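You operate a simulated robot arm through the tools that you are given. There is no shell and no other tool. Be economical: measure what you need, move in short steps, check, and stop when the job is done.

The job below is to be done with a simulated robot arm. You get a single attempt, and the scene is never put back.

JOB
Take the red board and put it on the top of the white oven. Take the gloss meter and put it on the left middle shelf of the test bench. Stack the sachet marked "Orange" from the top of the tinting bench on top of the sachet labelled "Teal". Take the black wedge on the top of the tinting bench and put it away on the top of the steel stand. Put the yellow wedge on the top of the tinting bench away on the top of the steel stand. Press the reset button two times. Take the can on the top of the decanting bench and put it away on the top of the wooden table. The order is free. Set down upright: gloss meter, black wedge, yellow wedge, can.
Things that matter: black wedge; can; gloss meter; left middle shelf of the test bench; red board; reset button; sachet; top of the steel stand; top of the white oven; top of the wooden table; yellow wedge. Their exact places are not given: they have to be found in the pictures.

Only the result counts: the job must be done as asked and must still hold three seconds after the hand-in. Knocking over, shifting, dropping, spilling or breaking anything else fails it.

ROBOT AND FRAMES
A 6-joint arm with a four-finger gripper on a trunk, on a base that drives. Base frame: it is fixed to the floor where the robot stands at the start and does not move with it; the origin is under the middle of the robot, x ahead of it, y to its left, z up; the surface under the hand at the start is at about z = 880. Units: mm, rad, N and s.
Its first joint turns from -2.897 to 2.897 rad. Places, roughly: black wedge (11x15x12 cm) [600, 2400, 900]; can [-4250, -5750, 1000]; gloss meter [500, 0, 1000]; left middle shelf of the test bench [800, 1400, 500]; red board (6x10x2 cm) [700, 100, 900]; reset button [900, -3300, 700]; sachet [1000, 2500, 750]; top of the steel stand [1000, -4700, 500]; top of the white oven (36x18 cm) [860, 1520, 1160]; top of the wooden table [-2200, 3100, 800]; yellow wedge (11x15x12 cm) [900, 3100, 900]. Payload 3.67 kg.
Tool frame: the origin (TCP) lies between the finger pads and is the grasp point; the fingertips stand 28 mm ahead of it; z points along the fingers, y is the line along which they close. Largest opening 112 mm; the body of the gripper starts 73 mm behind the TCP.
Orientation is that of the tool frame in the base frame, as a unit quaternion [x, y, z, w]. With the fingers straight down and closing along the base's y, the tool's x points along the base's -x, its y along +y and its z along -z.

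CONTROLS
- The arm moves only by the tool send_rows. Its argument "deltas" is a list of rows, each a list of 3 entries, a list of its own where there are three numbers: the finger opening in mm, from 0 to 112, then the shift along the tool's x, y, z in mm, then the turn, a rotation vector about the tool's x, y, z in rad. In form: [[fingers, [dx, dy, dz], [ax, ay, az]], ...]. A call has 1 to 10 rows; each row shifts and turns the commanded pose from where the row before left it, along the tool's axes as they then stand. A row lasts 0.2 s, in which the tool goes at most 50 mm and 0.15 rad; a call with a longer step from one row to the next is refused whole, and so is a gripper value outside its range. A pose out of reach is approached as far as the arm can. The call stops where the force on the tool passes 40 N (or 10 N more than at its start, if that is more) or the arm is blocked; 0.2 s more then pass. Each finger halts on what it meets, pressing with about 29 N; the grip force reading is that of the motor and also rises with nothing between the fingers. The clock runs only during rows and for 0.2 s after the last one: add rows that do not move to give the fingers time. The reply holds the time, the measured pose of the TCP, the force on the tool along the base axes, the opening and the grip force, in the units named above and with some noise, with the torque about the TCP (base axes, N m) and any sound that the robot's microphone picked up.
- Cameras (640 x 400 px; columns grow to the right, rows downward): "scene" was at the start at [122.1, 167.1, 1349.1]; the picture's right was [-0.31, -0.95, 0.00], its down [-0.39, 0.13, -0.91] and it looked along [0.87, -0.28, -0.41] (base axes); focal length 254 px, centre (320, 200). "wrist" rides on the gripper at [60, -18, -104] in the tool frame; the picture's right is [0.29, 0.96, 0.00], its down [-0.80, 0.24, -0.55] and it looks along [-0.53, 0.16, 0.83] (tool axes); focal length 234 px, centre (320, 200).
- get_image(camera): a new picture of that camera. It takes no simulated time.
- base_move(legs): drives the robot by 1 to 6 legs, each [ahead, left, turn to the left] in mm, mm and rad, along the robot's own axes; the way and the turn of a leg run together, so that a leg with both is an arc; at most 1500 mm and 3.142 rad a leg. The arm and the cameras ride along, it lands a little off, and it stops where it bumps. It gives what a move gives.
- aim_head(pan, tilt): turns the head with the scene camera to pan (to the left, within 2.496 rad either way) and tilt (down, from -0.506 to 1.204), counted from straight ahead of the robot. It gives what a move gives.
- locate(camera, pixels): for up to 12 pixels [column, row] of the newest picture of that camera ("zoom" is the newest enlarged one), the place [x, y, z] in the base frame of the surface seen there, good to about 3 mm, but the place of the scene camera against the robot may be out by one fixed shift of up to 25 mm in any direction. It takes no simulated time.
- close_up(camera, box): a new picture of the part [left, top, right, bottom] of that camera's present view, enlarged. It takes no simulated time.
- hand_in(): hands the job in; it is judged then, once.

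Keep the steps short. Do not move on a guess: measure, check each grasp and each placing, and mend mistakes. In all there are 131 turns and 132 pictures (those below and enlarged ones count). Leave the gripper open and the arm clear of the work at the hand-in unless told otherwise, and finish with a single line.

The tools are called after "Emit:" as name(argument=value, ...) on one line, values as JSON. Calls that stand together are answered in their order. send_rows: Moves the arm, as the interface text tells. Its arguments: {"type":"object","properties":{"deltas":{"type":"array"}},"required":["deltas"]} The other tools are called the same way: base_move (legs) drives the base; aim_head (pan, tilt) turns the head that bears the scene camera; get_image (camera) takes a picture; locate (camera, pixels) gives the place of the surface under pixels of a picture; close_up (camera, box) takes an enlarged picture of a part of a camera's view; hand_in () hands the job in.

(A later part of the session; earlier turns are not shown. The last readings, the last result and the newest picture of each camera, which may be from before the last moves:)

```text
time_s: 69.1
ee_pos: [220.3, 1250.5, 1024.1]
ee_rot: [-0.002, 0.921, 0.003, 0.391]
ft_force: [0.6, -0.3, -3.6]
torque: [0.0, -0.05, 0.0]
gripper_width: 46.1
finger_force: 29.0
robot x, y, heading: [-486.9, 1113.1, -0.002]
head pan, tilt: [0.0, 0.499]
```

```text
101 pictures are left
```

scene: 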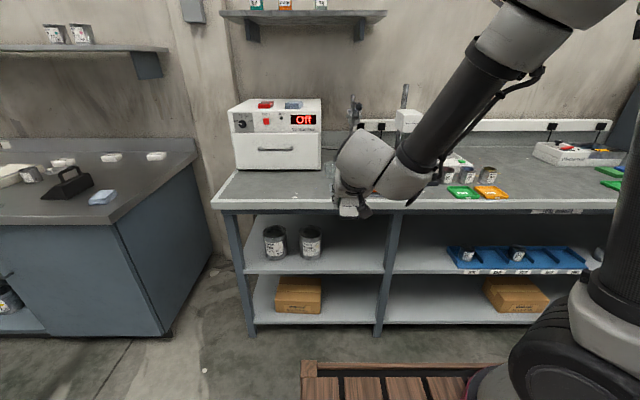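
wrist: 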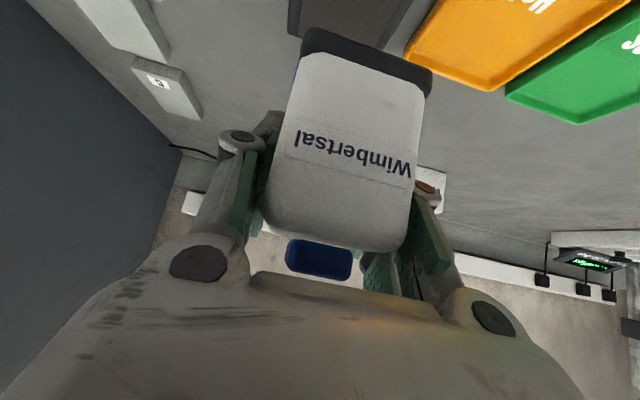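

The meter's bottom is ≈39 mm below the TCP. I'll measure the shelf, counter edge, and the arm's wrist parts for clearance.

Emit:
locate(camera="scene", pixels=[[362, 160], [345, 140], [350, 215], [395, 170], [430, 130], [330, 190], [320, 208], [350, 250], [380, 268], [320, 268], [345, 212], [311, 235]])

Emit:
close_up(camera="scene", box=[210, 120, 450, 340])

```text
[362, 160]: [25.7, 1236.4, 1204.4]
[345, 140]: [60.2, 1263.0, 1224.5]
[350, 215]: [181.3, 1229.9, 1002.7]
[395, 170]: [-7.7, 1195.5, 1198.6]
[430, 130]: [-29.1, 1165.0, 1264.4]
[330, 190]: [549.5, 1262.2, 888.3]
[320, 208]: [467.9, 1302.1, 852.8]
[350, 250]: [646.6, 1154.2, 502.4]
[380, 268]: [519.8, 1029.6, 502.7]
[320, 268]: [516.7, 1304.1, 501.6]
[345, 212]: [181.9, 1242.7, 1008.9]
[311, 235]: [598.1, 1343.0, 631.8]
```

```text
1.82 times, centred on (330, 230) of scene
```

zoom: 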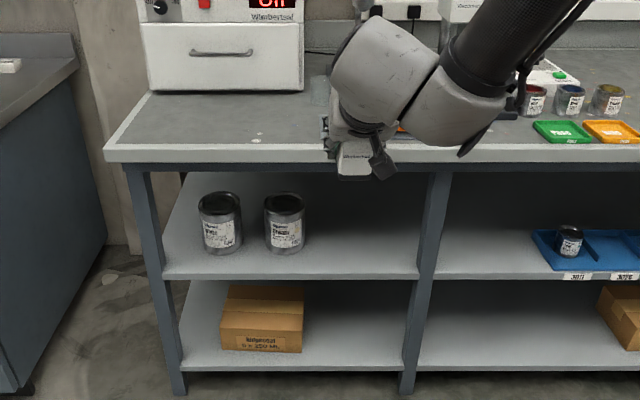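

Clearances look fine for entry with TCP at z≈560. I'll lower the arm here (in front of the bench, outside), watching for reach limits.

Emit:
send_rows(deltas=[[35, [32.3, 0, 31], [0, 0, 0]], [35, [32.3, 0, 31], [0, 0, 0]], [35, [32.3, 0, 31], [0, 0, 0]], [35, [32.3, 0, 31], [0, 0, 0]], [35, [32.3, 0, 31], [0, 0, 0]], [35, [0, 0, 0], [0, 0, 0]]])

```text
time_s: 70.5
ee_pos: [245.0, 1277.5, 852.7]
ee_rot: [-0.006, 0.923, -0.01, 0.385]
ft_force: [1.2, -0.2, -3.0]
torque: [0.0, -0.04, -0.04]
gripper_width: 45.9
finger_force: 28.9
out of reach, approached as far as the arm can: row 3, 4, 5
robot x, y, heading: [-483.9, 1111.6, 0.002]
head pan, tilt: [0.0, 0.499]
```

The limit seems to ease further left/out. I'll shift the tool +y and a bit outward, then try lowering again.

Emit:
send_rows(deltas=[[35, [0, 45, 0], [0, 0, 0]], [35, [0, 45, 0], [0, 0, 0]], [35, [0, 45, 0], [0, 0, 0]], [35, [32.3, 0, 31], [0, 0, 0]], [35, [32.3, 0, 31], [0, 0, 0]], [35, [32.3, 0, 31], [0, 0, 0]], [35, [0, 0, 0], [0, 0, 0]]])

Emit:
get_image(camera="scene")

```text
time_s: 72.1
ee_pos: [257.4, 1427.0, 728.4]
ee_rot: [-0.004, 0.922, -0.005, 0.387]
ft_force: [0.1, -0.5, -5.2]
torque: [0.01, -0.03, -0.01]
gripper_width: 46.1
finger_force: 28.7
out of reach, approached as far as the arm can: row 6
robot x, y, heading: [-484.0, 1110.5, 0.004]
head pan, tilt: [0.0, 0.499]
```

```text
99 pictures are left
```

scene: 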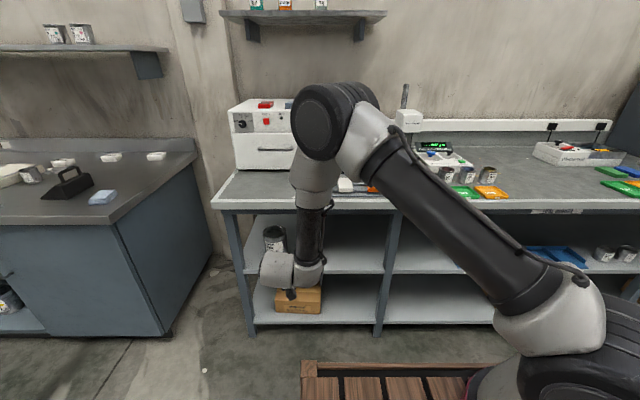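

The arm's elbow is now up and the forearm goes down. I'll measure the forearm and wrist points relative to the TCP to know the clearance against the counter.

Emit:
locate(camera="scene", pixels=[[325, 120], [345, 90], [375, 110], [315, 175], [310, 215], [275, 268], [308, 272], [290, 293], [318, 240], [330, 330], [420, 370]])

Emit:
close_up(camera="scene", box=[220, 70, 420, 320])

Emit:
get_image(camera="wrist")

```text
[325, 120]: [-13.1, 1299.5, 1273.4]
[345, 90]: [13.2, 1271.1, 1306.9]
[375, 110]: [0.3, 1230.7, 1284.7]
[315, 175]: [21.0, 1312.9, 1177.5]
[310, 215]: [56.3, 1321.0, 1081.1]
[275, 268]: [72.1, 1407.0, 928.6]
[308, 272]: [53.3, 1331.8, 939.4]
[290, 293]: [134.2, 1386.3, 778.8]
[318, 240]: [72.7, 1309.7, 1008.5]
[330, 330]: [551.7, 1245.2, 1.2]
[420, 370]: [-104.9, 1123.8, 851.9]
```

```text
1.60 times, centred on (320, 195) of scene
```

zoom: 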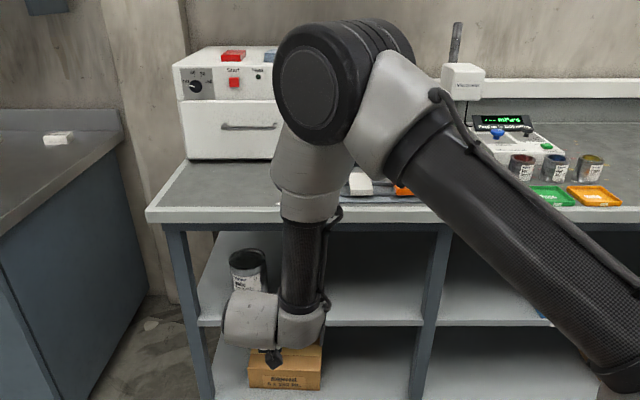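

```text
97 pictures are left
```

wrist: 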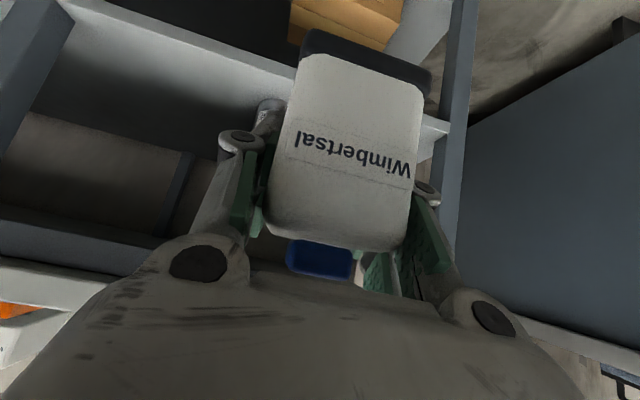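

The vertical forearm would hit the counter edge if I go deep. If the arm is more extended, the forearm slopes back. I'll back the base 200 mm and extend the arm forward and down.

Emit:
base_move(legs=[[-200, 0, 0]])

Emit:
send_rows(deltas=[[35, [4.2, 0, 45.9], [0, 0, 0]], [35, [4.2, 0, 45.9], [0, 0, 0]], [35, [4.2, 0, 45.9], [0, 0, 0]], [35, [4.2, 0, 45.9], [0, 0, 0]], [35, [0, 0, 0], [0, 0, 0]]])

Emit:
get_image(camera="scene")

```text
time_s: 73.7
ee_pos: [53.5, 1426.3, 729.6]
ee_rot: [-0.003, 0.922, -0.005, 0.388]
ft_force: [-0.3, 0.2, -3.6]
torque: [0.04, -0.06, 0.02]
gripper_width: 45.8
finger_force: 29.3
robot x, y, heading: [-689.2, 1110.8, -0.001]
head pan, tilt: [0.0, 0.499]
```

```text
time_s: 74.9
ee_pos: [173.8, 1423.4, 588.3]
ee_rot: [-0.003, 0.922, -0.005, 0.388]
ft_force: [0.4, 0.3, -4.1]
torque: [-0.04, -0.04, 0.0]
gripper_width: 45.8
finger_force: 29.6
robot x, y, heading: [-689.3, 1112.0, 0.001]
head pan, tilt: [0.0, 0.499]
```

```text
96 pictures are left
```

scene: 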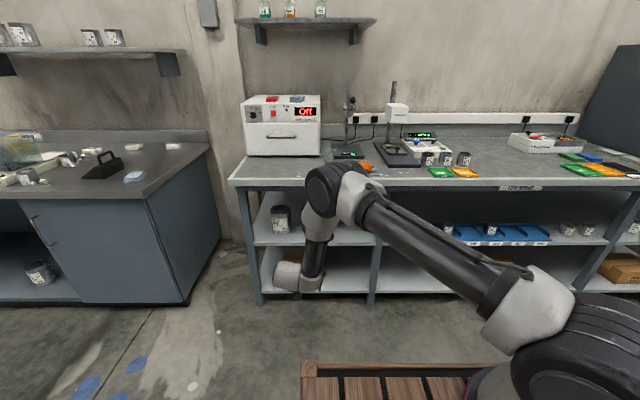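

Reachable. Extend a bit more to z≈560 and measure the forearm.

Emit:
send_rows(deltas=[[35, [-10, 0, 36], [0, 0, 0]], [35, [-10, 0, 36], [0, 0, 0]], [35, [0, 0, 0], [0, 0, 0]]])

Emit:
base_move(legs=[[0, -218, 0]])

Emit:
get_image(camera="scene")

Emit:
locate(camera="scene", pixels=[[322, 190], [345, 175], [318, 230], [315, 255], [290, 275], [312, 275]])

```text
time_s: 75.7
ee_pos: [238.5, 1423.8, 553.0]
ee_rot: [-0.003, 0.922, -0.006, 0.388]
ft_force: [0.5, 0.0, -4.1]
torque: [0.02, -0.02, 0.0]
gripper_width: 45.9
finger_force: 29.2
robot x, y, heading: [-690.2, 1112.4, -0.0]
head pan, tilt: [0.0, 0.499]
```

```text
time_s: 77.4
ee_pos: [238.8, 1202.8, 550.9]
ee_rot: [-0.001, 0.922, -0.006, 0.388]
ft_force: [-0.1, -0.5, -4.7]
torque: [0.02, -0.02, -0.01]
gripper_width: 46.1
finger_force: 29.0
robot x, y, heading: [-688.5, 894.2, -0.007]
head pan, tilt: [0.0, 0.499]
```

```text
95 pictures are left
```

scene: 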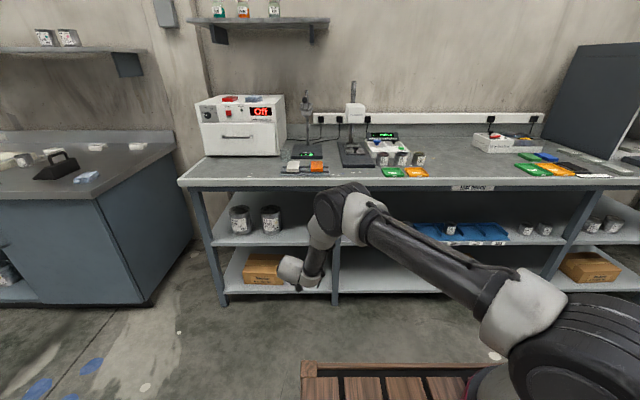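

```text
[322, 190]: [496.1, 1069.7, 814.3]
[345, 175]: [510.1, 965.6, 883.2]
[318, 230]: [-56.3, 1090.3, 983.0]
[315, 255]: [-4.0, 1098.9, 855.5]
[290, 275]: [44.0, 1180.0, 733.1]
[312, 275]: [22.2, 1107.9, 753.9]
```

The forearm slopes back now; TCP x=580 leaves >30 mm to the counter edge. I'll shift left ~32 mm (to y≈1235), raise 8 mm, and drive forward 200 first.

Emit:
send_rows(deltas=[[35, [-6, 0, -5.5], [0, 0, 0]], [35, [0, 0, 0], [0, 0, 0]]])

Emit:
base_move(legs=[[0, 30, 0.006], [190, 0, 0]])

Emit:
get_image(camera="wrist")

Emit:
get_image(camera="scene")

```text
time_s: 78.0
ee_pos: [239.4, 1203.1, 560.3]
ee_rot: [-0.002, 0.922, -0.005, 0.386]
ft_force: [0.9, 0.4, -3.9]
torque: [0.06, -0.03, 0.0]
gripper_width: 45.7
finger_force: 28.9
robot x, y, heading: [-690.4, 891.9, -0.007]
head pan, tilt: [0.0, 0.499]
```

```text
time_s: 80.0
ee_pos: [427.0, 1237.1, 559.5]
ee_rot: [-0.002, 0.922, -0.006, 0.388]
ft_force: [-0.5, 0.9, -3.6]
torque: [0.01, -0.03, 0.01]
gripper_width: 46.2
finger_force: 29.2
robot x, y, heading: [-499.6, 920.7, -0.006]
head pan, tilt: [0.0, 0.499]
```

```text
94 pictures are left
```

wrist: 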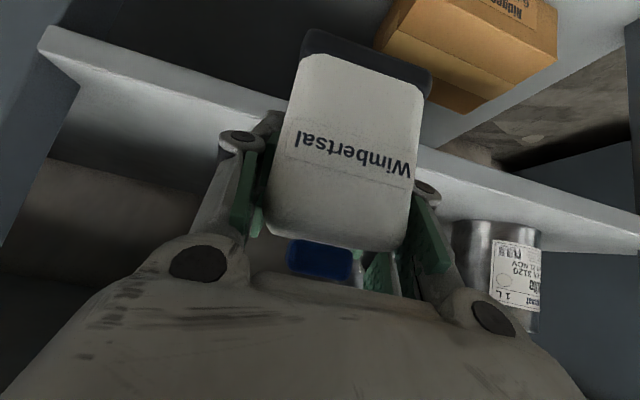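

```text
93 pictures are left
```

scene: 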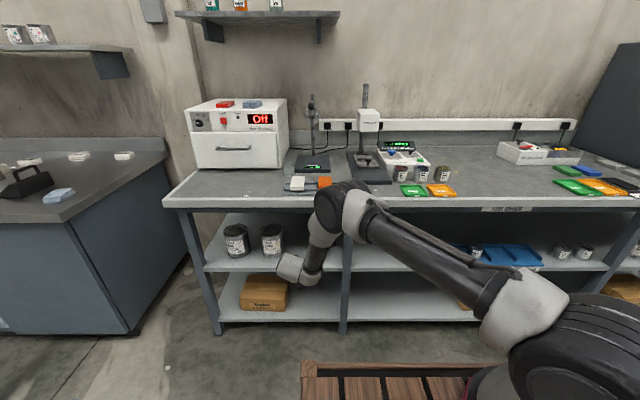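

Measure shelf edge, post and can in the wrist view.

Emit:
locate(camera="wrist", pixels=[[150, 75], [150, 90], [150, 110], [160, 130], [520, 195], [560, 220], [470, 240], [510, 260], [45, 110], [20, 200]])

Emit:
locate(camera="scene", pixels=[[320, 210], [318, 240], [310, 265], [290, 270], [300, 208], [348, 262], [343, 270]])

```text
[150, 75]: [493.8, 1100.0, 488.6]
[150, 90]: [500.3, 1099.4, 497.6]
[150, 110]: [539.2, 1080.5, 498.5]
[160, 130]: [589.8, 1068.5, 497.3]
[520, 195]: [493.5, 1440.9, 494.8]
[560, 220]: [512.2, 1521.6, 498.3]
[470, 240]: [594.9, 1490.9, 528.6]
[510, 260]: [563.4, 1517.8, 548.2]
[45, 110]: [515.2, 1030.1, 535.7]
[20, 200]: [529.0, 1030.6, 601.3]
```

```text
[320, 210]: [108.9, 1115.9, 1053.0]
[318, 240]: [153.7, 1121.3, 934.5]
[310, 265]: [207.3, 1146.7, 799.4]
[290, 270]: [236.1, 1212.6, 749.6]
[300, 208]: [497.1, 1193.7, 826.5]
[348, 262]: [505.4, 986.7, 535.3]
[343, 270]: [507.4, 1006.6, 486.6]
```

Shelf front x≈494, top z≈498; meter bottom is ≈520. Drive forward 150 mm.

Emit:
base_move(legs=[[150, 0, 0.004]])

Emit:
get_image(camera="wrist")

Emit:
get_image(camera="scene")

```text
time_s: 81.4
ee_pos: [576.3, 1240.4, 558.7]
ee_rot: [-0.006, 0.922, -0.004, 0.388]
ft_force: [0.7, 0.3, -3.9]
torque: [0.0, -0.05, 0.0]
gripper_width: 45.6
finger_force: 28.9
robot x, y, heading: [-349.4, 924.9, 0.001]
head pan, tilt: [0.0, 0.499]
```

```text
92 pictures are left
```

wrist: 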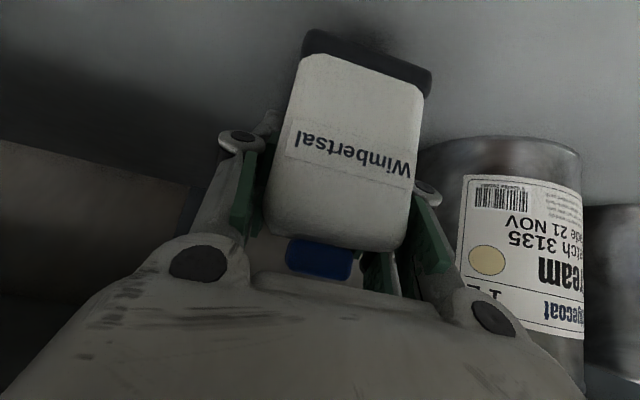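

```text
91 pictures are left
```

scene: 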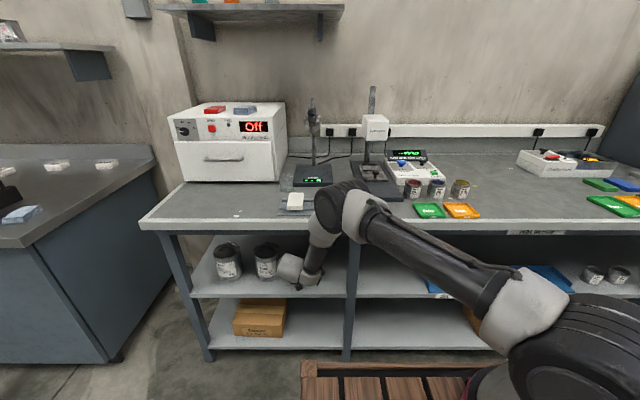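

Emit:
locate(camera="wrist", pixels=[[440, 160], [460, 200], [520, 150], [200, 100], [280, 60], [360, 50]])

Emit:
send_rows(deltas=[[35, [7.2, 0, 7], [0, 0, 0]], [35, [3.6, 0, 3.5], [0, 0, 0]], [35, [0, 0, 0], [0, 0, 0]]])

```text
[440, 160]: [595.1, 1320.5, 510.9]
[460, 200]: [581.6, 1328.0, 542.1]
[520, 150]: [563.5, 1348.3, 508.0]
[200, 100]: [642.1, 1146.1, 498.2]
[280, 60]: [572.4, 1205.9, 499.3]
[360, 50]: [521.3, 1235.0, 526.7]
```

```text
time_s: 82.2
ee_pos: [577.6, 1241.0, 544.0]
ee_rot: [-0.005, 0.922, -0.005, 0.388]
ft_force: [0.1, 0.3, -4.2]
torque: [-0.02, -0.06, -0.01]
gripper_width: 45.9
finger_force: 29.4
robot x, y, heading: [-352.4, 920.2, -0.002]
head pan, tilt: [0.0, 0.499]
```

Gap to the can is fine. Lower gently to contact.

Emit:
send_rows(deltas=[[35, [1.4, 0, 1.4], [0, 0, 0]], [35, [1.4, 0, 1.4], [0, 0, 0]], [35, [0.7, 0, 0.7], [0, 0, 0]], [35, [0, 0, 0], [0, 0, 0]]])

```text
time_s: 83.2
ee_pos: [577.3, 1240.5, 539.7]
ee_rot: [-0.005, 0.922, -0.005, 0.387]
ft_force: [0.0, -0.6, -3.5]
torque: [0.03, 0.0, 0.02]
gripper_width: 45.8
finger_force: 28.8
robot x, y, heading: [-346.5, 926.0, -0.0]
head pan, tilt: [0.0, 0.499]
```

Emit:
send_rows(deltas=[[35, [0.7, 0, 0.7], [0, 0, 0]], [35, [0.7, 0, 0.7], [0, 0, 0]], [35, [0.7, 0, 0.7], [0, 0, 0]], [35, [0, 0, 0], [0, 0, 0]]])

```text
time_s: 84.2
ee_pos: [577.6, 1241.2, 538.9]
ee_rot: [-0.004, 0.921, -0.004, 0.389]
ft_force: [0.4, -1.4, 19.5]
torque: [0.31, 0.09, -0.21]
gripper_width: 46.1
finger_force: 28.9
robot x, y, heading: [-347.1, 923.0, 0.001]
head pan, tilt: [0.0, 0.499]
```

Contact (20 N). Release, then back straight out with the base.

Emit:
send_rows(deltas=[[50, [-0.7, 0, -0.7], [0, 0, 0]], [76, [0, 0, 0], [0, 0, 0]], [76, [0, 0, 0], [0, 0, 0]], [76, [0, 0, 0], [0, 0, 0]]])

Emit:
get_image(camera="wrist")

Emit:
base_move(legs=[[-300, 0, 0]])

Emit:
get_image(camera="wrist")

```text
time_s: 85.2
ee_pos: [576.1, 1240.0, 537.3]
ee_rot: [-0.005, 0.922, -0.005, 0.388]
ft_force: [0.7, 0.2, 0.4]
torque: [0.03, 0.03, -0.01]
gripper_width: 75.9
finger_force: 0.1
robot x, y, heading: [-349.0, 923.5, -0.002]
head pan, tilt: [0.0, 0.499]
```

```text
90 pictures are left
```

wrist: 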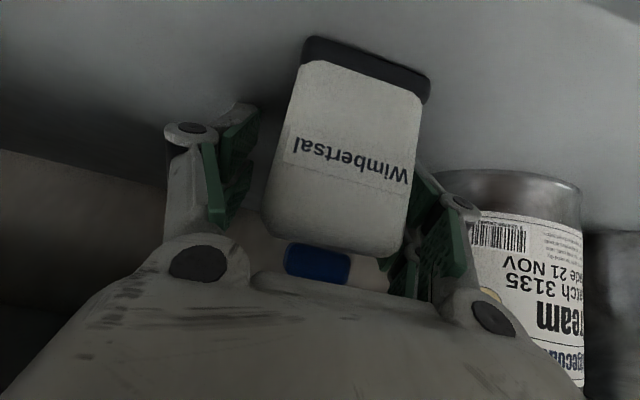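

```text
time_s: 87.2
ee_pos: [278.8, 1240.4, 538.7]
ee_rot: [-0.005, 0.922, -0.004, 0.388]
ft_force: [0.0, 0.1, 0.4]
torque: [0.0, 0.01, 0.01]
gripper_width: 76.1
finger_force: 0.1
robot x, y, heading: [-646.5, 928.8, 0.008]
head pan, tilt: [0.0, 0.499]
```

```text
89 pictures are left
```

wrist: 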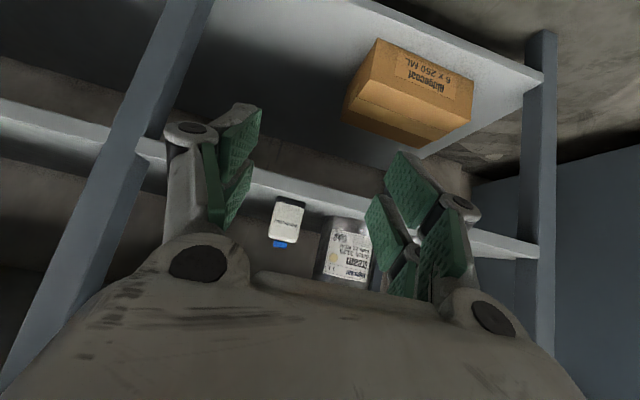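

The meter stands upright on the shelf. Now raise the arm and bring the tool back to straight down.

Emit:
send_rows(deltas=[[76, [-4.2, 0, -45.9], [0, 0, 0]], [76, [-4.2, 0, -45.9], [0, 0, 0]], [76, [-4.2, 0, -45.9], [0, 0, 0]], [76, [-4.2, 0, -45.9], [0, 0, 0]], [76, [-33, 0, -32], [0, 0.13, 0]], [76, [-35, 0, -25], [0, 0.13, 0]], [76, [-30, 0, -30], [0, 0.13, 0]], [76, [-25, 0, -35], [0, 0.13, 0]], [76, [-20, 0, -35], [0, 0.13, 0]], [76, [-10, 0, -40], [0, 0.145, 0]]])

Emit:
send_rows(deltas=[[76, [0, 0, -45], [0, 0, 0]], [76, [0, 0, -45], [0, 0, 0]], [76, [0, 0, -45], [0, 0, 0]], [76, [0, 0, -45], [0, 0, 0]], [76, [0, 0, -45], [0, 0, 0]], [76, [0, 0, 0], [0, 0, 0]]])

Emit:
base_move(legs=[[0, 1500, 0]])

Emit:
get_image(camera="scene")

```text
time_s: 89.4
ee_pos: [203.2, 1244.5, 931.1]
ee_rot: [-0.005, 1.0, -0.006, -0.002]
ft_force: [0.2, 0.1, 0.5]
torque: [-0.05, 0.02, 0.01]
gripper_width: 75.8
finger_force: 0.0
robot x, y, heading: [-644.8, 924.8, 0.006]
head pan, tilt: [0.0, 0.499]
```

```text
time_s: 90.8
ee_pos: [206.1, 1247.0, 1155.4]
ee_rot: [-0.004, 1.0, -0.006, 0.0]
ft_force: [0.6, 0.7, -1.9]
torque: [0.01, -0.01, -0.03]
gripper_width: 76.0
finger_force: 0.0
robot x, y, heading: [-647.3, 922.0, 0.001]
head pan, tilt: [0.0, 0.499]
```

```text
time_s: 98.2
ee_pos: [216.5, 2733.0, 1155.3]
ee_rot: [0.004, 1.0, -0.007, 0.0]
ft_force: [-0.4, -0.1, 0.1]
torque: [0.03, 0.01, -0.01]
gripper_width: 76.0
finger_force: 0.2
robot x, y, heading: [-641.8, 2421.2, -0.018]
head pan, tilt: [0.0, 0.499]
```

```text
88 pictures are left
```

scene: 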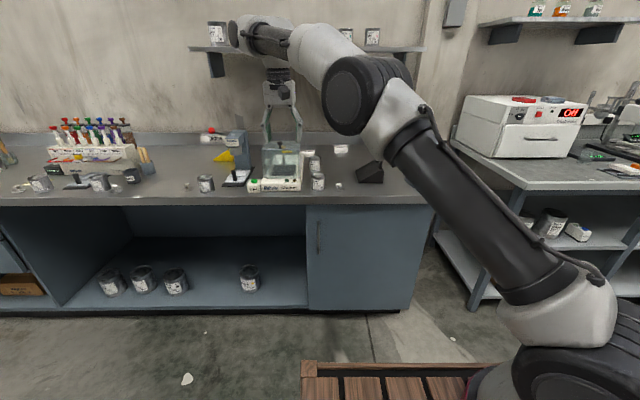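

I see the black wedge at (370,172) and the yellow one at (222,157). The arm blocks part of the view; fold it aside by lifting/moving left is costly, so take close-ups.

Emit:
close_up(camera="scene", box=[180, 110, 420, 220])

Emit:
get_image(camera="wrist")

```text
2.67 times, centred on (300, 165) of scene
```

zoom: 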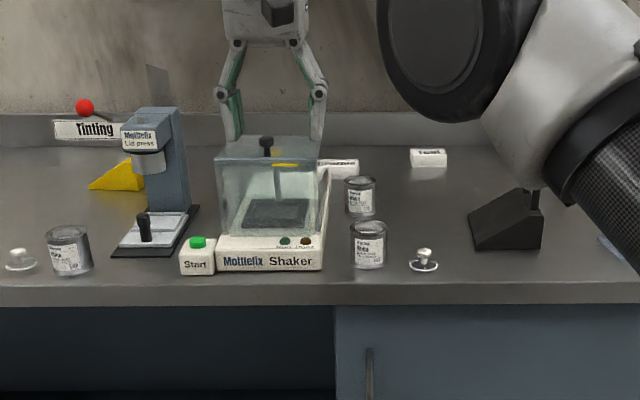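

```text
86 pictures are left
```

wrist: 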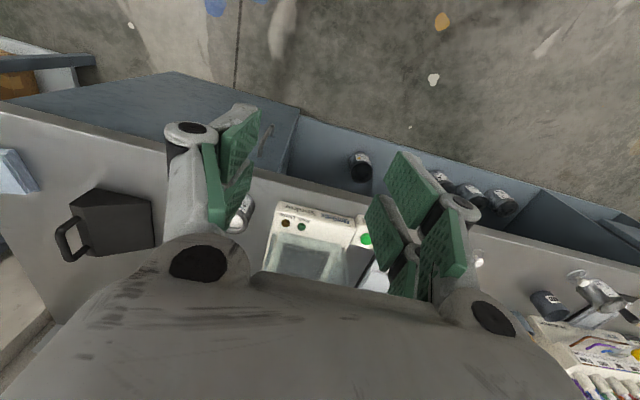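

The white labelled packets along the back are sachets, one hidden by the arm. I'll drive right 600 mm and look left.

Emit:
base_move(legs=[[0, -600, 0.018]])

Emit:
aim_head(pan=0.6, tilt=0.4)

Emit:
get_image(camera="scene")

Emit:
close_up(camera="scene", box=[200, 120, 400, 240])

```text
time_s: 101.6
ee_pos: [209.7, 2144.6, 1155.1]
ee_rot: [-0.004, 1.0, -0.006, 0.0]
ft_force: [0.0, 0.4, 0.4]
torque: [-0.02, 0.0, 0.02]
gripper_width: 76.1
finger_force: 0.0
robot x, y, heading: [-644.3, 1818.2, 0.006]
head pan, tilt: [0.0, 0.499]
```

```text
time_s: 102.6
ee_pos: [210.0, 2144.7, 1155.3]
ee_rot: [-0.004, 1.0, -0.006, 0.0]
ft_force: [0.3, -0.4, 0.6]
torque: [-0.02, 0.0, 0.01]
gripper_width: 75.8
finger_force: 0.0
robot x, y, heading: [-641.0, 1816.4, 0.0]
head pan, tilt: [0.6, 0.4]
```

```text
85 pictures are left
```

scene: 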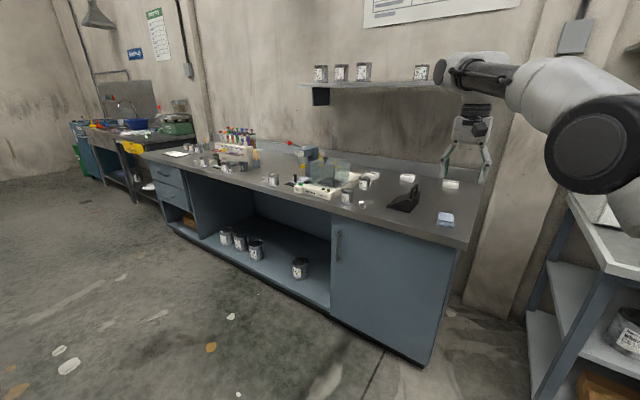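

```text
3.20 times, centred on (300, 180) of scene
```

zoom: 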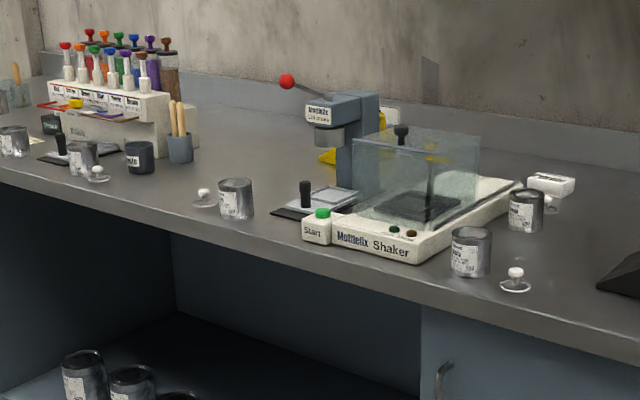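

Emit:
close_up(camera="scene", box=[340, 150, 500, 250])

Emit:
locate(camera="zoom", pixels=[[440, 130], [250, 105], [90, 75], [85, 97], [265, 115], [445, 140], [410, 270], [420, 285], [250, 220], [290, 150], [200, 230], [150, 150]])

```text
4.00 times, centred on (420, 200) of scene
```

zoom: 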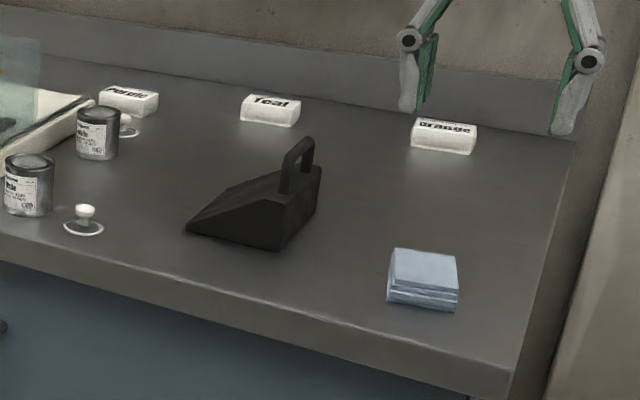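

```text
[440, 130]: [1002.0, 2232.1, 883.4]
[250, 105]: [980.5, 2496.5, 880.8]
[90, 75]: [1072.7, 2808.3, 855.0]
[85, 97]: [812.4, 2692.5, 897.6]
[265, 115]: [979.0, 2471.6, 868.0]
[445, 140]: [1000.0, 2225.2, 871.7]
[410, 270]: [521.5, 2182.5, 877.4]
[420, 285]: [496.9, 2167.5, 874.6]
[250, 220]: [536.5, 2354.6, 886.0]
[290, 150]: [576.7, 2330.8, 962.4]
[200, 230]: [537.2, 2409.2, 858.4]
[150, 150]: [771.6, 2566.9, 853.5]
```

Orange is at ≈(1000,2230), Teal at ≈(980,2480), bench top z≈854 (scene values). The reach needs the robot closer, so I'll check the platform's front edge and the bench front.

Emit:
locate(camera="scene", pixels=[[400, 230], [330, 220], [455, 240], [470, 300], [420, 355], [340, 310]])

Emit:
aim_head(pan=0.3, tilt=1.1)

Emit:
get_image(camera="scene")

```text
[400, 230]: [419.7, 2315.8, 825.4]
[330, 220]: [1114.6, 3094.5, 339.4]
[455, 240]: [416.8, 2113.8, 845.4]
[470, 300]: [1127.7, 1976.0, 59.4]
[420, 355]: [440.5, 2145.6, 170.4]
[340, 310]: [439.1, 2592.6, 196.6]
```

```text
time_s: 103.7
ee_pos: [208.4, 2144.7, 1154.6]
ee_rot: [-0.003, 1.0, -0.006, 0.001]
ft_force: [-0.4, 0.9, 1.1]
torque: [0.0, 0.02, 0.0]
gripper_width: 76.4
finger_force: 0.1
robot x, y, heading: [-642.8, 1818.6, 0.004]
head pan, tilt: [0.3, 1.1]
```

```text
82 pictures are left
```

scene: 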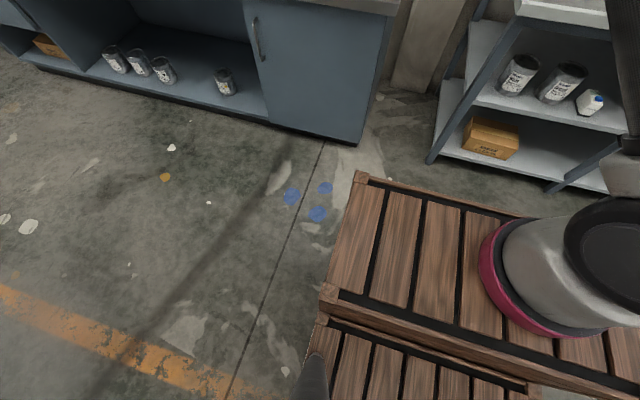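

Emit:
locate(camera="scene", pixels=[[360, 178], [450, 203], [322, 290], [400, 260], [560, 270], [600, 225]])

```text
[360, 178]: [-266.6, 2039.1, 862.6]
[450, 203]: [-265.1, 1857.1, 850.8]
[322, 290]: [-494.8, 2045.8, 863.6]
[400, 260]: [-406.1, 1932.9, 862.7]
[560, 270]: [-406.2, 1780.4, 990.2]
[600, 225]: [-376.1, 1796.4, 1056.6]
```

The platform front is 377 mm ahead of the robot's middle, so x up to ≈20 is possible here (bench front 417). I'll centre the arm, then drive to about (-10, 2180).

Emit:
send_rows(deltas=[[76, [0, -45, 0], [0, 0, 0]], [76, [0, -45, 0], [0, 0, 0]], [76, [0, -45, 0], [0, 0, 0]], [76, [0, -45, 0], [0, 0, 0]], [76, [0, -45, 0], [0, 0, 0]], [76, [0, -45, 0], [0, 0, 0]]])

Emit:
base_move(legs=[[0, 390, 0], [600, 0, 0]])

Emit:
aim_head(pan=0.1, tilt=0.6)

Emit:
get_image(camera="scene")

Emit:
get_image(camera="wrist")

```text
time_s: 105.1
ee_pos: [211.8, 1872.6, 1158.7]
ee_rot: [-0.005, 1.0, -0.006, 0.0]
ft_force: [0.1, 0.5, 0.2]
torque: [-0.06, 0.0, 0.01]
gripper_width: 76.1
finger_force: 0.0
robot x, y, heading: [-644.5, 1820.0, 0.005]
head pan, tilt: [0.3, 1.1]
```

```text
time_s: 110.5
ee_pos: [808.2, 2268.8, 1159.2]
ee_rot: [-0.005, 1.0, -0.006, 0.0]
ft_force: [0.0, 0.2, -0.4]
torque: [0.0, 0.0, 0.01]
gripper_width: 76.1
finger_force: 0.1
robot x, y, heading: [-49.1, 2212.6, 0.008]
head pan, tilt: [0.3, 1.1]
```

```text
time_s: 111.4
ee_pos: [806.9, 2268.0, 1158.5]
ee_rot: [-0.006, 1.0, -0.007, 0.0]
ft_force: [0.1, 0.5, 0.1]
torque: [-0.02, 0.0, 0.0]
gripper_width: 75.9
finger_force: 0.0
robot x, y, heading: [-46.7, 2213.6, 0.007]
head pan, tilt: [0.099, 0.6]
```

```text
81 pictures are left
```

scene: 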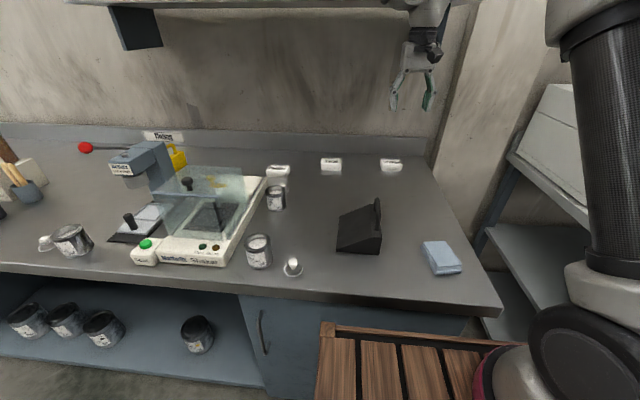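

```text
80 pictures are left
```

wrist: 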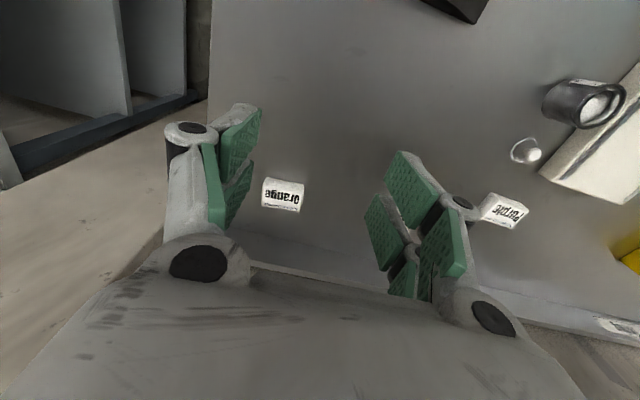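

Orange is at wrist (283,195); Teal is hidden behind the right finger. Measure Orange with the wrist camera and Teal with the scene camera.

Emit:
locate(camera="wrist", pixels=[[266, 182], [302, 187], [298, 210], [265, 204], [283, 195], [262, 192], [330, 200], [350, 240]])

Emit:
close_up(camera="scene", box=[260, 140, 420, 220])

Emit:
locate(camera="zoom", pixels=[[485, 90], [575, 90], [530, 85], [245, 85], [320, 85], [280, 80], [250, 120], [310, 120], [490, 120], [560, 120], [282, 103], [525, 103]])

```text
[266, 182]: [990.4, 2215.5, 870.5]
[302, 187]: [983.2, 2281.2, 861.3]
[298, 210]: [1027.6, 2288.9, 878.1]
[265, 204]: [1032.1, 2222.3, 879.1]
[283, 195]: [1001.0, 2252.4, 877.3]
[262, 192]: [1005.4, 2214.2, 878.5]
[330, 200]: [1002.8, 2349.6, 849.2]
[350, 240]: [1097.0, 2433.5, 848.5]
```

```text
4.00 times, centred on (340, 180) of scene
```

zoom: 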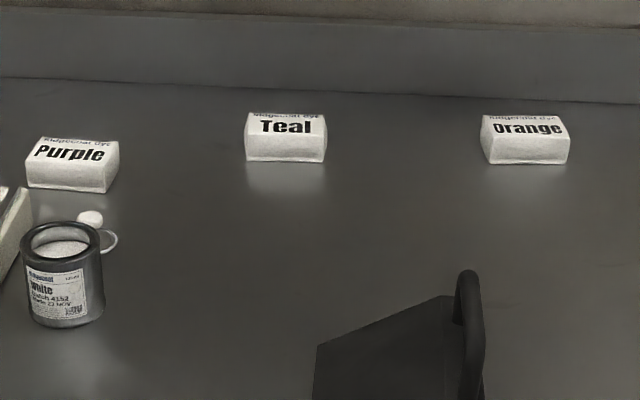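

```text
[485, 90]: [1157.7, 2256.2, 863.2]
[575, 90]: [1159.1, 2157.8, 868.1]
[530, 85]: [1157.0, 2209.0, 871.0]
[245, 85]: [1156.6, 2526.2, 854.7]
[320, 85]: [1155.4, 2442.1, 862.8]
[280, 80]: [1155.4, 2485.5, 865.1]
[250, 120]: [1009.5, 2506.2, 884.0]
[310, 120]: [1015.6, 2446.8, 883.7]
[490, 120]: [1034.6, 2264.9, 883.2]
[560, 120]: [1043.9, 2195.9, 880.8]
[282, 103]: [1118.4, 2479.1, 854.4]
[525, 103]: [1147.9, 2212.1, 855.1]
```

Orange: centre ≈(1010,2251), top 879, bottom 849, ~74 mm wide in y. I'll drive 55 mm closer and try to reach above it.

Emit:
base_move(legs=[[55, 0, -0.007]])

Emit:
send_rows(deltas=[[100, [-40, 0, 25], [0, 0, 0]], [100, [-40, 0, 25], [0, 0, 0]], [100, [-30, 0, 30], [0, 0, 0]], [100, [0, 0, 35], [0, 0, 0]], [100, [0, 0, 35], [0, 0, 0]], [100, [0, 0, 0], [0, 0, 0]]])

Emit:
get_image(camera="wrist")

```text
time_s: 112.3
ee_pos: [821.6, 2268.1, 1159.0]
ee_rot: [-0.005, 1.0, -0.004, -0.003]
ft_force: [0.4, -0.5, 0.3]
torque: [0.01, -0.02, 0.01]
gripper_width: 76.0
finger_force: 0.1
robot x, y, heading: [-24.5, 2210.3, 0.002]
head pan, tilt: [0.099, 0.6]
stopped in leg 1: the robot was blocked; the commanded pose is now the measured one
```

```text
time_s: 113.2
ee_pos: [820.6, 2273.0, 1116.0]
ee_rot: [-0.022, 0.998, -0.01, -0.059]
ft_force: [-8.8, -0.8, 12.4]
torque: [0.12, -0.98, 0.03]
gripper_width: 100.3
finger_force: 0.0
robot x, y, heading: [-46.9, 2230.2, 0.031]
head pan, tilt: [0.099, 0.6]
stopped in row 4: the arm was blocked; the commanded pose is now the measured one
```

```text
78 pictures are left
```

wrist: 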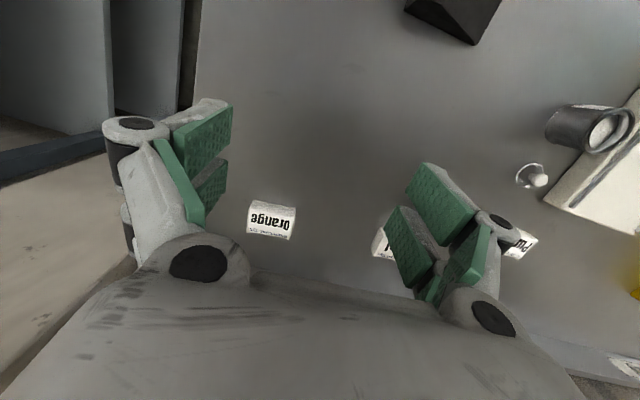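

Blocked: probably the wrist touched the wall shelf above. I'll retract a little and look.

Emit:
send_rows(deltas=[[100, [30, 0, 10], [0, 0, 0]], [100, [0, 0, 0], [0, 0, 0]]])

Emit:
aim_head(pan=0.1, tilt=0.1)

Emit:
get_image(camera="scene")

```text
time_s: 113.5
ee_pos: [956.2, 2295.7, 941.2]
ee_rot: [-0.026, 0.993, -0.014, -0.116]
ft_force: [5.9, 2.9, -1.8]
torque: [-0.19, 0.5, 0.0]
gripper_width: 104.6
finger_force: 2.5
robot x, y, heading: [-29.3, 2238.6, 0.038]
head pan, tilt: [0.099, 0.6]
stopped in row 1: the arm was blocked; the commanded pose is now the measured one
```

```text
time_s: 114.4
ee_pos: [924.4, 2294.2, 973.6]
ee_rot: [-0.025, 0.994, -0.013, -0.109]
ft_force: [1.2, 0.7, 0.2]
torque: [0.0, -0.01, -0.02]
gripper_width: 100.1
finger_force: 0.0
robot x, y, heading: [-40.5, 2237.3, 0.038]
head pan, tilt: [0.099, 0.099]
```

```text
77 pictures are left
```

scene: 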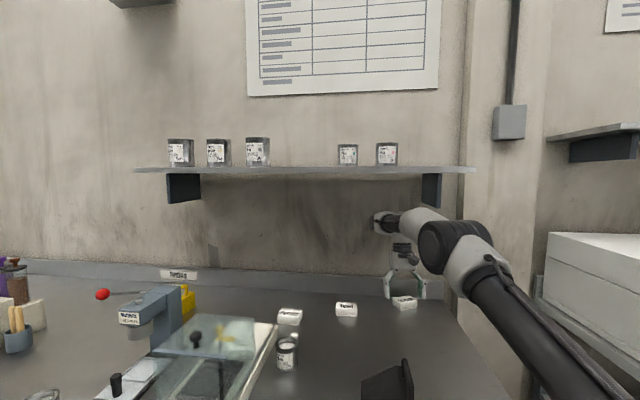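

The arm freed itself and is now below the shelf; shelf cans and sachets still stand. Check the wrist view.

Emit:
get_image(camera="wrist")

Emit:
locate(camera="scene", pixels=[[300, 172], [450, 168], [380, 170], [382, 222], [410, 222], [400, 265], [455, 235]])

```text
76 pictures are left
```

wrist: 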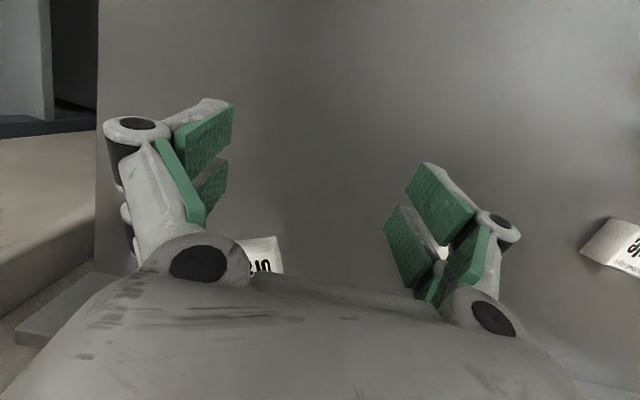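

```text
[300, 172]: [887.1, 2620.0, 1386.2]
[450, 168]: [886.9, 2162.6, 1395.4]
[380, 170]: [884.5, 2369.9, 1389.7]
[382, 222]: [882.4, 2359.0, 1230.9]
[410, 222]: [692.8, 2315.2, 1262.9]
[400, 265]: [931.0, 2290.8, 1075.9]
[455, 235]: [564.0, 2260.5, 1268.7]
```

Shelf front is x≈887, underside z≈1385; I must approach below it. I'll draw back ~120 mm, pitch the fingers outward ~0.5 rad, and shift the base right 150 mm for reach.

Emit:
send_rows(deltas=[[100, [40, 0, 9], [0, 0, 0]], [100, [40, 0, 9], [0, 0, 0]], [100, [40, 0, 9], [0, -0.12, 0]], [100, [0, 0, 0], [0, -0.12, 0]], [100, [0, 0, 0], [0, -0.12, 0]], [100, [0, 0, 0], [0, -0.12, 0]], [100, [0, 0, 0], [0, -0.12, 0]], [100, [0, 0, 0], [0, -0.12, 0]], [100, [0, 0, 0], [0, 0, 0]]])

Emit:
base_move(legs=[[0, -170, -0.038]])

Emit:
get_image(camera="wrist")

```text
time_s: 116.4
ee_pos: [801.9, 2287.0, 973.3]
ee_rot: [-0.029, 0.968, -0.002, 0.248]
ft_force: [-0.3, 0.2, 0.6]
torque: [0.01, 0.0, 0.0]
gripper_width: 100.0
finger_force: 0.1
robot x, y, heading: [-41.6, 2238.0, 0.037]
head pan, tilt: [0.099, 0.099]
```

```text
time_s: 117.9
ee_pos: [805.2, 2086.5, 974.4]
ee_rot: [-0.01, 0.969, -0.008, 0.248]
ft_force: [-0.4, -0.7, -0.2]
torque: [0.01, 0.0, -0.04]
gripper_width: 99.9
finger_force: 0.1
robot x, y, heading: [-37.0, 2065.9, -0.003]
head pan, tilt: [0.099, 0.099]
```

```text
75 pictures are left
```

wrist: 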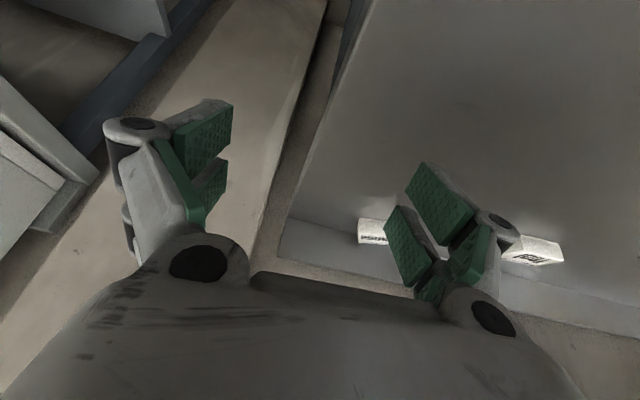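

Move left to y≈2250 and re-measure the Orange sachet.

Emit:
send_rows(deltas=[[100, [0, 42, 0], [0, 0, 0]], [100, [0, 42, 0], [0, 0, 0]], [100, [0, 42, 0], [0, 0, 0]], [100, [0, 40, 0], [0, 0, 0]], [100, [-18, 0, 12], [0, 0, 0]], [100, [-18, 0, 12], [0, 0, 0]], [100, [0, 0, 0], [0, 0, 0]]])

Emit:
close_up(camera="wrist", box=[200, 100, 440, 250])

```text
time_s: 119.5
ee_pos: [847.4, 2253.8, 967.3]
ee_rot: [-0.01, 0.969, -0.008, 0.248]
ft_force: [0.3, -0.4, 0.0]
torque: [0.0, -0.03, 0.02]
gripper_width: 100.0
finger_force: 0.1
robot x, y, heading: [-35.5, 2071.8, -0.002]
head pan, tilt: [0.099, 0.099]
```

```text
2.67 times, centred on (320, 175) of wrist
```

zoom: 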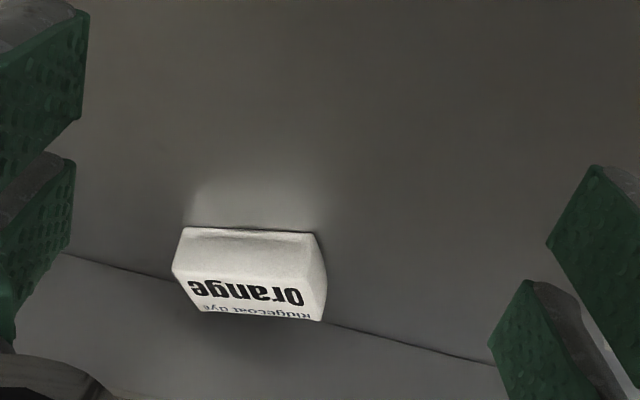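

Emit:
locate(camera="zoom", pixels=[[186, 232], [310, 238], [176, 272], [298, 278], [205, 305], [318, 315], [250, 280], [250, 235], [240, 215], [320, 290]])

```text
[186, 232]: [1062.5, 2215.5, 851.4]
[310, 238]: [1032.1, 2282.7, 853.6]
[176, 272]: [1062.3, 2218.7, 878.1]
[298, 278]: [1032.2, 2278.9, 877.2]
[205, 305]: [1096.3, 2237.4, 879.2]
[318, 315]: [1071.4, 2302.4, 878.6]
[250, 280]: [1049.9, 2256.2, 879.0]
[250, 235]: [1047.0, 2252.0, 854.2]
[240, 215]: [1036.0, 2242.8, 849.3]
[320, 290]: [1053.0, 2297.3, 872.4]
```

Orange got pushed back and rotated: centre ≈(1066,2259), long axis yawed ≈0.43 rad. I'll yaw the tool by 0.43 and pitch to 0.8, which also helps the reach.

Emit:
send_rows(deltas=[[100, [0, 0, 0], [-0.068, 0, -0.125]], [100, [0, 0, 0], [-0.068, 0, -0.125]], [100, [0, 0, 0], [-0.068, 0, -0.125]], [100, [0, 0, 0], [0, -0.15, 0]], [100, [0, 0, 0], [0, -0.15, 0]], [100, [0, 0, 0], [0, 0, 0]]])

```text
time_s: 120.9
ee_pos: [845.6, 2253.8, 967.5]
ee_rot: [-0.213, 0.932, 0.055, 0.287]
ft_force: [0.0, -0.2, 0.1]
torque: [0.0, 0.01, 0.02]
gripper_width: 99.9
finger_force: 0.1
out of reach, approached as far as the arm can: row 5
robot x, y, heading: [-33.5, 2069.5, -0.003]
head pan, tilt: [0.099, 0.099]
```

Pitch is ≈0.6 with yaw 0.43. Move to a hover point ~70 mm short of the grasp.

Emit:
send_rows(deltas=[[100, [-27.2, -21.8, 27.2], [0, 0, 0]], [100, [-27.2, -21.8, 27.2], [0, 0, 0]], [100, [-27.2, -21.8, 27.2], [0, 0, 0]], [100, [-27.2, -21.8, 27.2], [0, 0, 0]], [100, [0, 0, 0], [0, 0, 0]]])

Emit:
get_image(camera="wrist")

```text
time_s: 122.1
ee_pos: [1020.6, 2237.7, 936.9]
ee_rot: [-0.213, 0.932, 0.056, 0.287]
ft_force: [-0.2, -0.1, 0.6]
torque: [0.0, 0.0, 0.0]
gripper_width: 100.1
finger_force: 0.1
robot x, y, heading: [-37.8, 2064.6, -0.002]
head pan, tilt: [0.099, 0.099]
```

```text
73 pictures are left
```

wrist: 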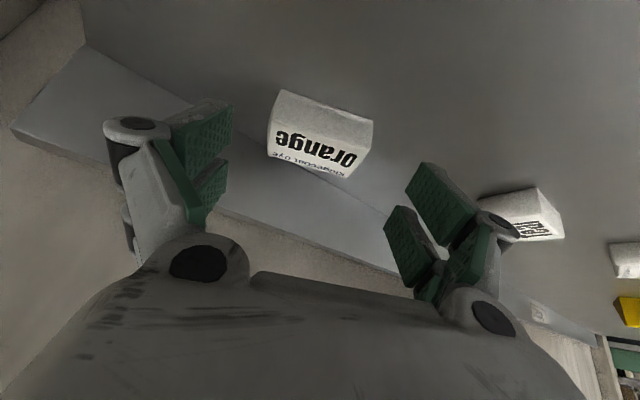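

Reached. Measure the sachet corners from here (and Teal at (520,210)).

Emit:
locate(camera="wrist", pixels=[[275, 128], [366, 148], [271, 153], [345, 173], [318, 148], [283, 95], [365, 125], [490, 200], [535, 192], [545, 228], [515, 215], [300, 195]])

```text
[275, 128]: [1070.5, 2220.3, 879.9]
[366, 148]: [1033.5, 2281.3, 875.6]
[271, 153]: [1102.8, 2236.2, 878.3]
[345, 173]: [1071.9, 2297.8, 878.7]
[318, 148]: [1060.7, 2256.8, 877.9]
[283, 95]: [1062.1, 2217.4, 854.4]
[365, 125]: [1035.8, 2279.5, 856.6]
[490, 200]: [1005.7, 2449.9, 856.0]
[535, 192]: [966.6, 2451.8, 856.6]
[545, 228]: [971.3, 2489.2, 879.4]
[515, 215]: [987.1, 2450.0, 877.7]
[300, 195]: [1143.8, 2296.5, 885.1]
```

Grasp: centre ≈(1069,2259). Advance 69 mm along the approach and close.

Emit:
send_rows(deltas=[[100, [-2, 0, 30], [0, 0, 0]], [100, [-2, 0, 28], [0, 0, 0]], [100, [-1.5, 0, 11], [0, 0, 0]], [100, [0, 0, 0], [0, 0, 0]], [70, [0, 0, 0], [0, 0, 0]], [60, [0, 0, 0], [0, 0, 0]], [60, [0, 0, 0], [0, 0, 0]]])

Emit:
get_image(camera="wrist")

```text
time_s: 123.7
ee_pos: [1060.6, 2256.7, 885.2]
ee_rot: [-0.213, 0.932, 0.055, 0.288]
ft_force: [0.2, -0.5, 2.6]
torque: [0.09, 0.09, 0.01]
gripper_width: 84.9
finger_force: 29.0
robot x, y, heading: [-37.1, 2064.8, 0.003]
head pan, tilt: [0.099, 0.099]
```

```text
72 pictures are left
```

wrist: 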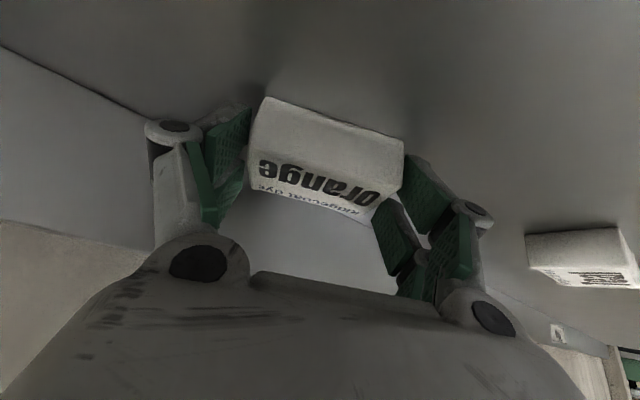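

Gripped at 85 mm, 29 N. Lift 75 mm and check.

Emit:
send_rows(deltas=[[60, [-14, 0, -20.7], [0, 0, 0]], [60, [-14, 0, -20.7], [0, 0, 0]], [60, [-14, 0, -20.7], [0, 0, 0]], [60, [0, 0, 0], [0, 0, 0]]])

Emit:
get_image(camera="wrist")

```text
time_s: 124.7
ee_pos: [1059.2, 2258.0, 960.6]
ee_rot: [-0.213, 0.933, 0.055, 0.286]
ft_force: [0.7, -0.2, 0.2]
torque: [0.02, 0.01, 0.01]
gripper_width: 84.7
finger_force: 28.6
robot x, y, heading: [-37.2, 2063.3, -0.001]
head pan, tilt: [0.099, 0.099]
```

```text
71 pictures are left
```

wrist: 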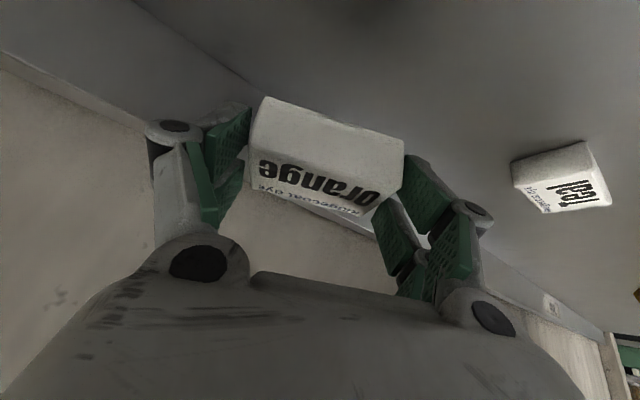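

Lifted. Teal is fully visible at (560,180); measure its top corners and the held sachet's.

Emit:
locate(camera="wrist", pixels=[[518, 183], [597, 180], [545, 208], [606, 203], [565, 192], [550, 200], [590, 195], [262, 158], [398, 165], [262, 185], [370, 215], [300, 175]])

```text
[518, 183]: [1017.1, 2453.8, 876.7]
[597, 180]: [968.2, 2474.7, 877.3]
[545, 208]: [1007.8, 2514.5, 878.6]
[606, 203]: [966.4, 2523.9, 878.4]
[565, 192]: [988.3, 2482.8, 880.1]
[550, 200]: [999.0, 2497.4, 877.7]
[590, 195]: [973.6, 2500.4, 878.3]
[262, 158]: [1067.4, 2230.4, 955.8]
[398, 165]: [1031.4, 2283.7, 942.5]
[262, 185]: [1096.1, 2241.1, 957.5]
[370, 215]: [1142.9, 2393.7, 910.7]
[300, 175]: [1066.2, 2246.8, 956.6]
```

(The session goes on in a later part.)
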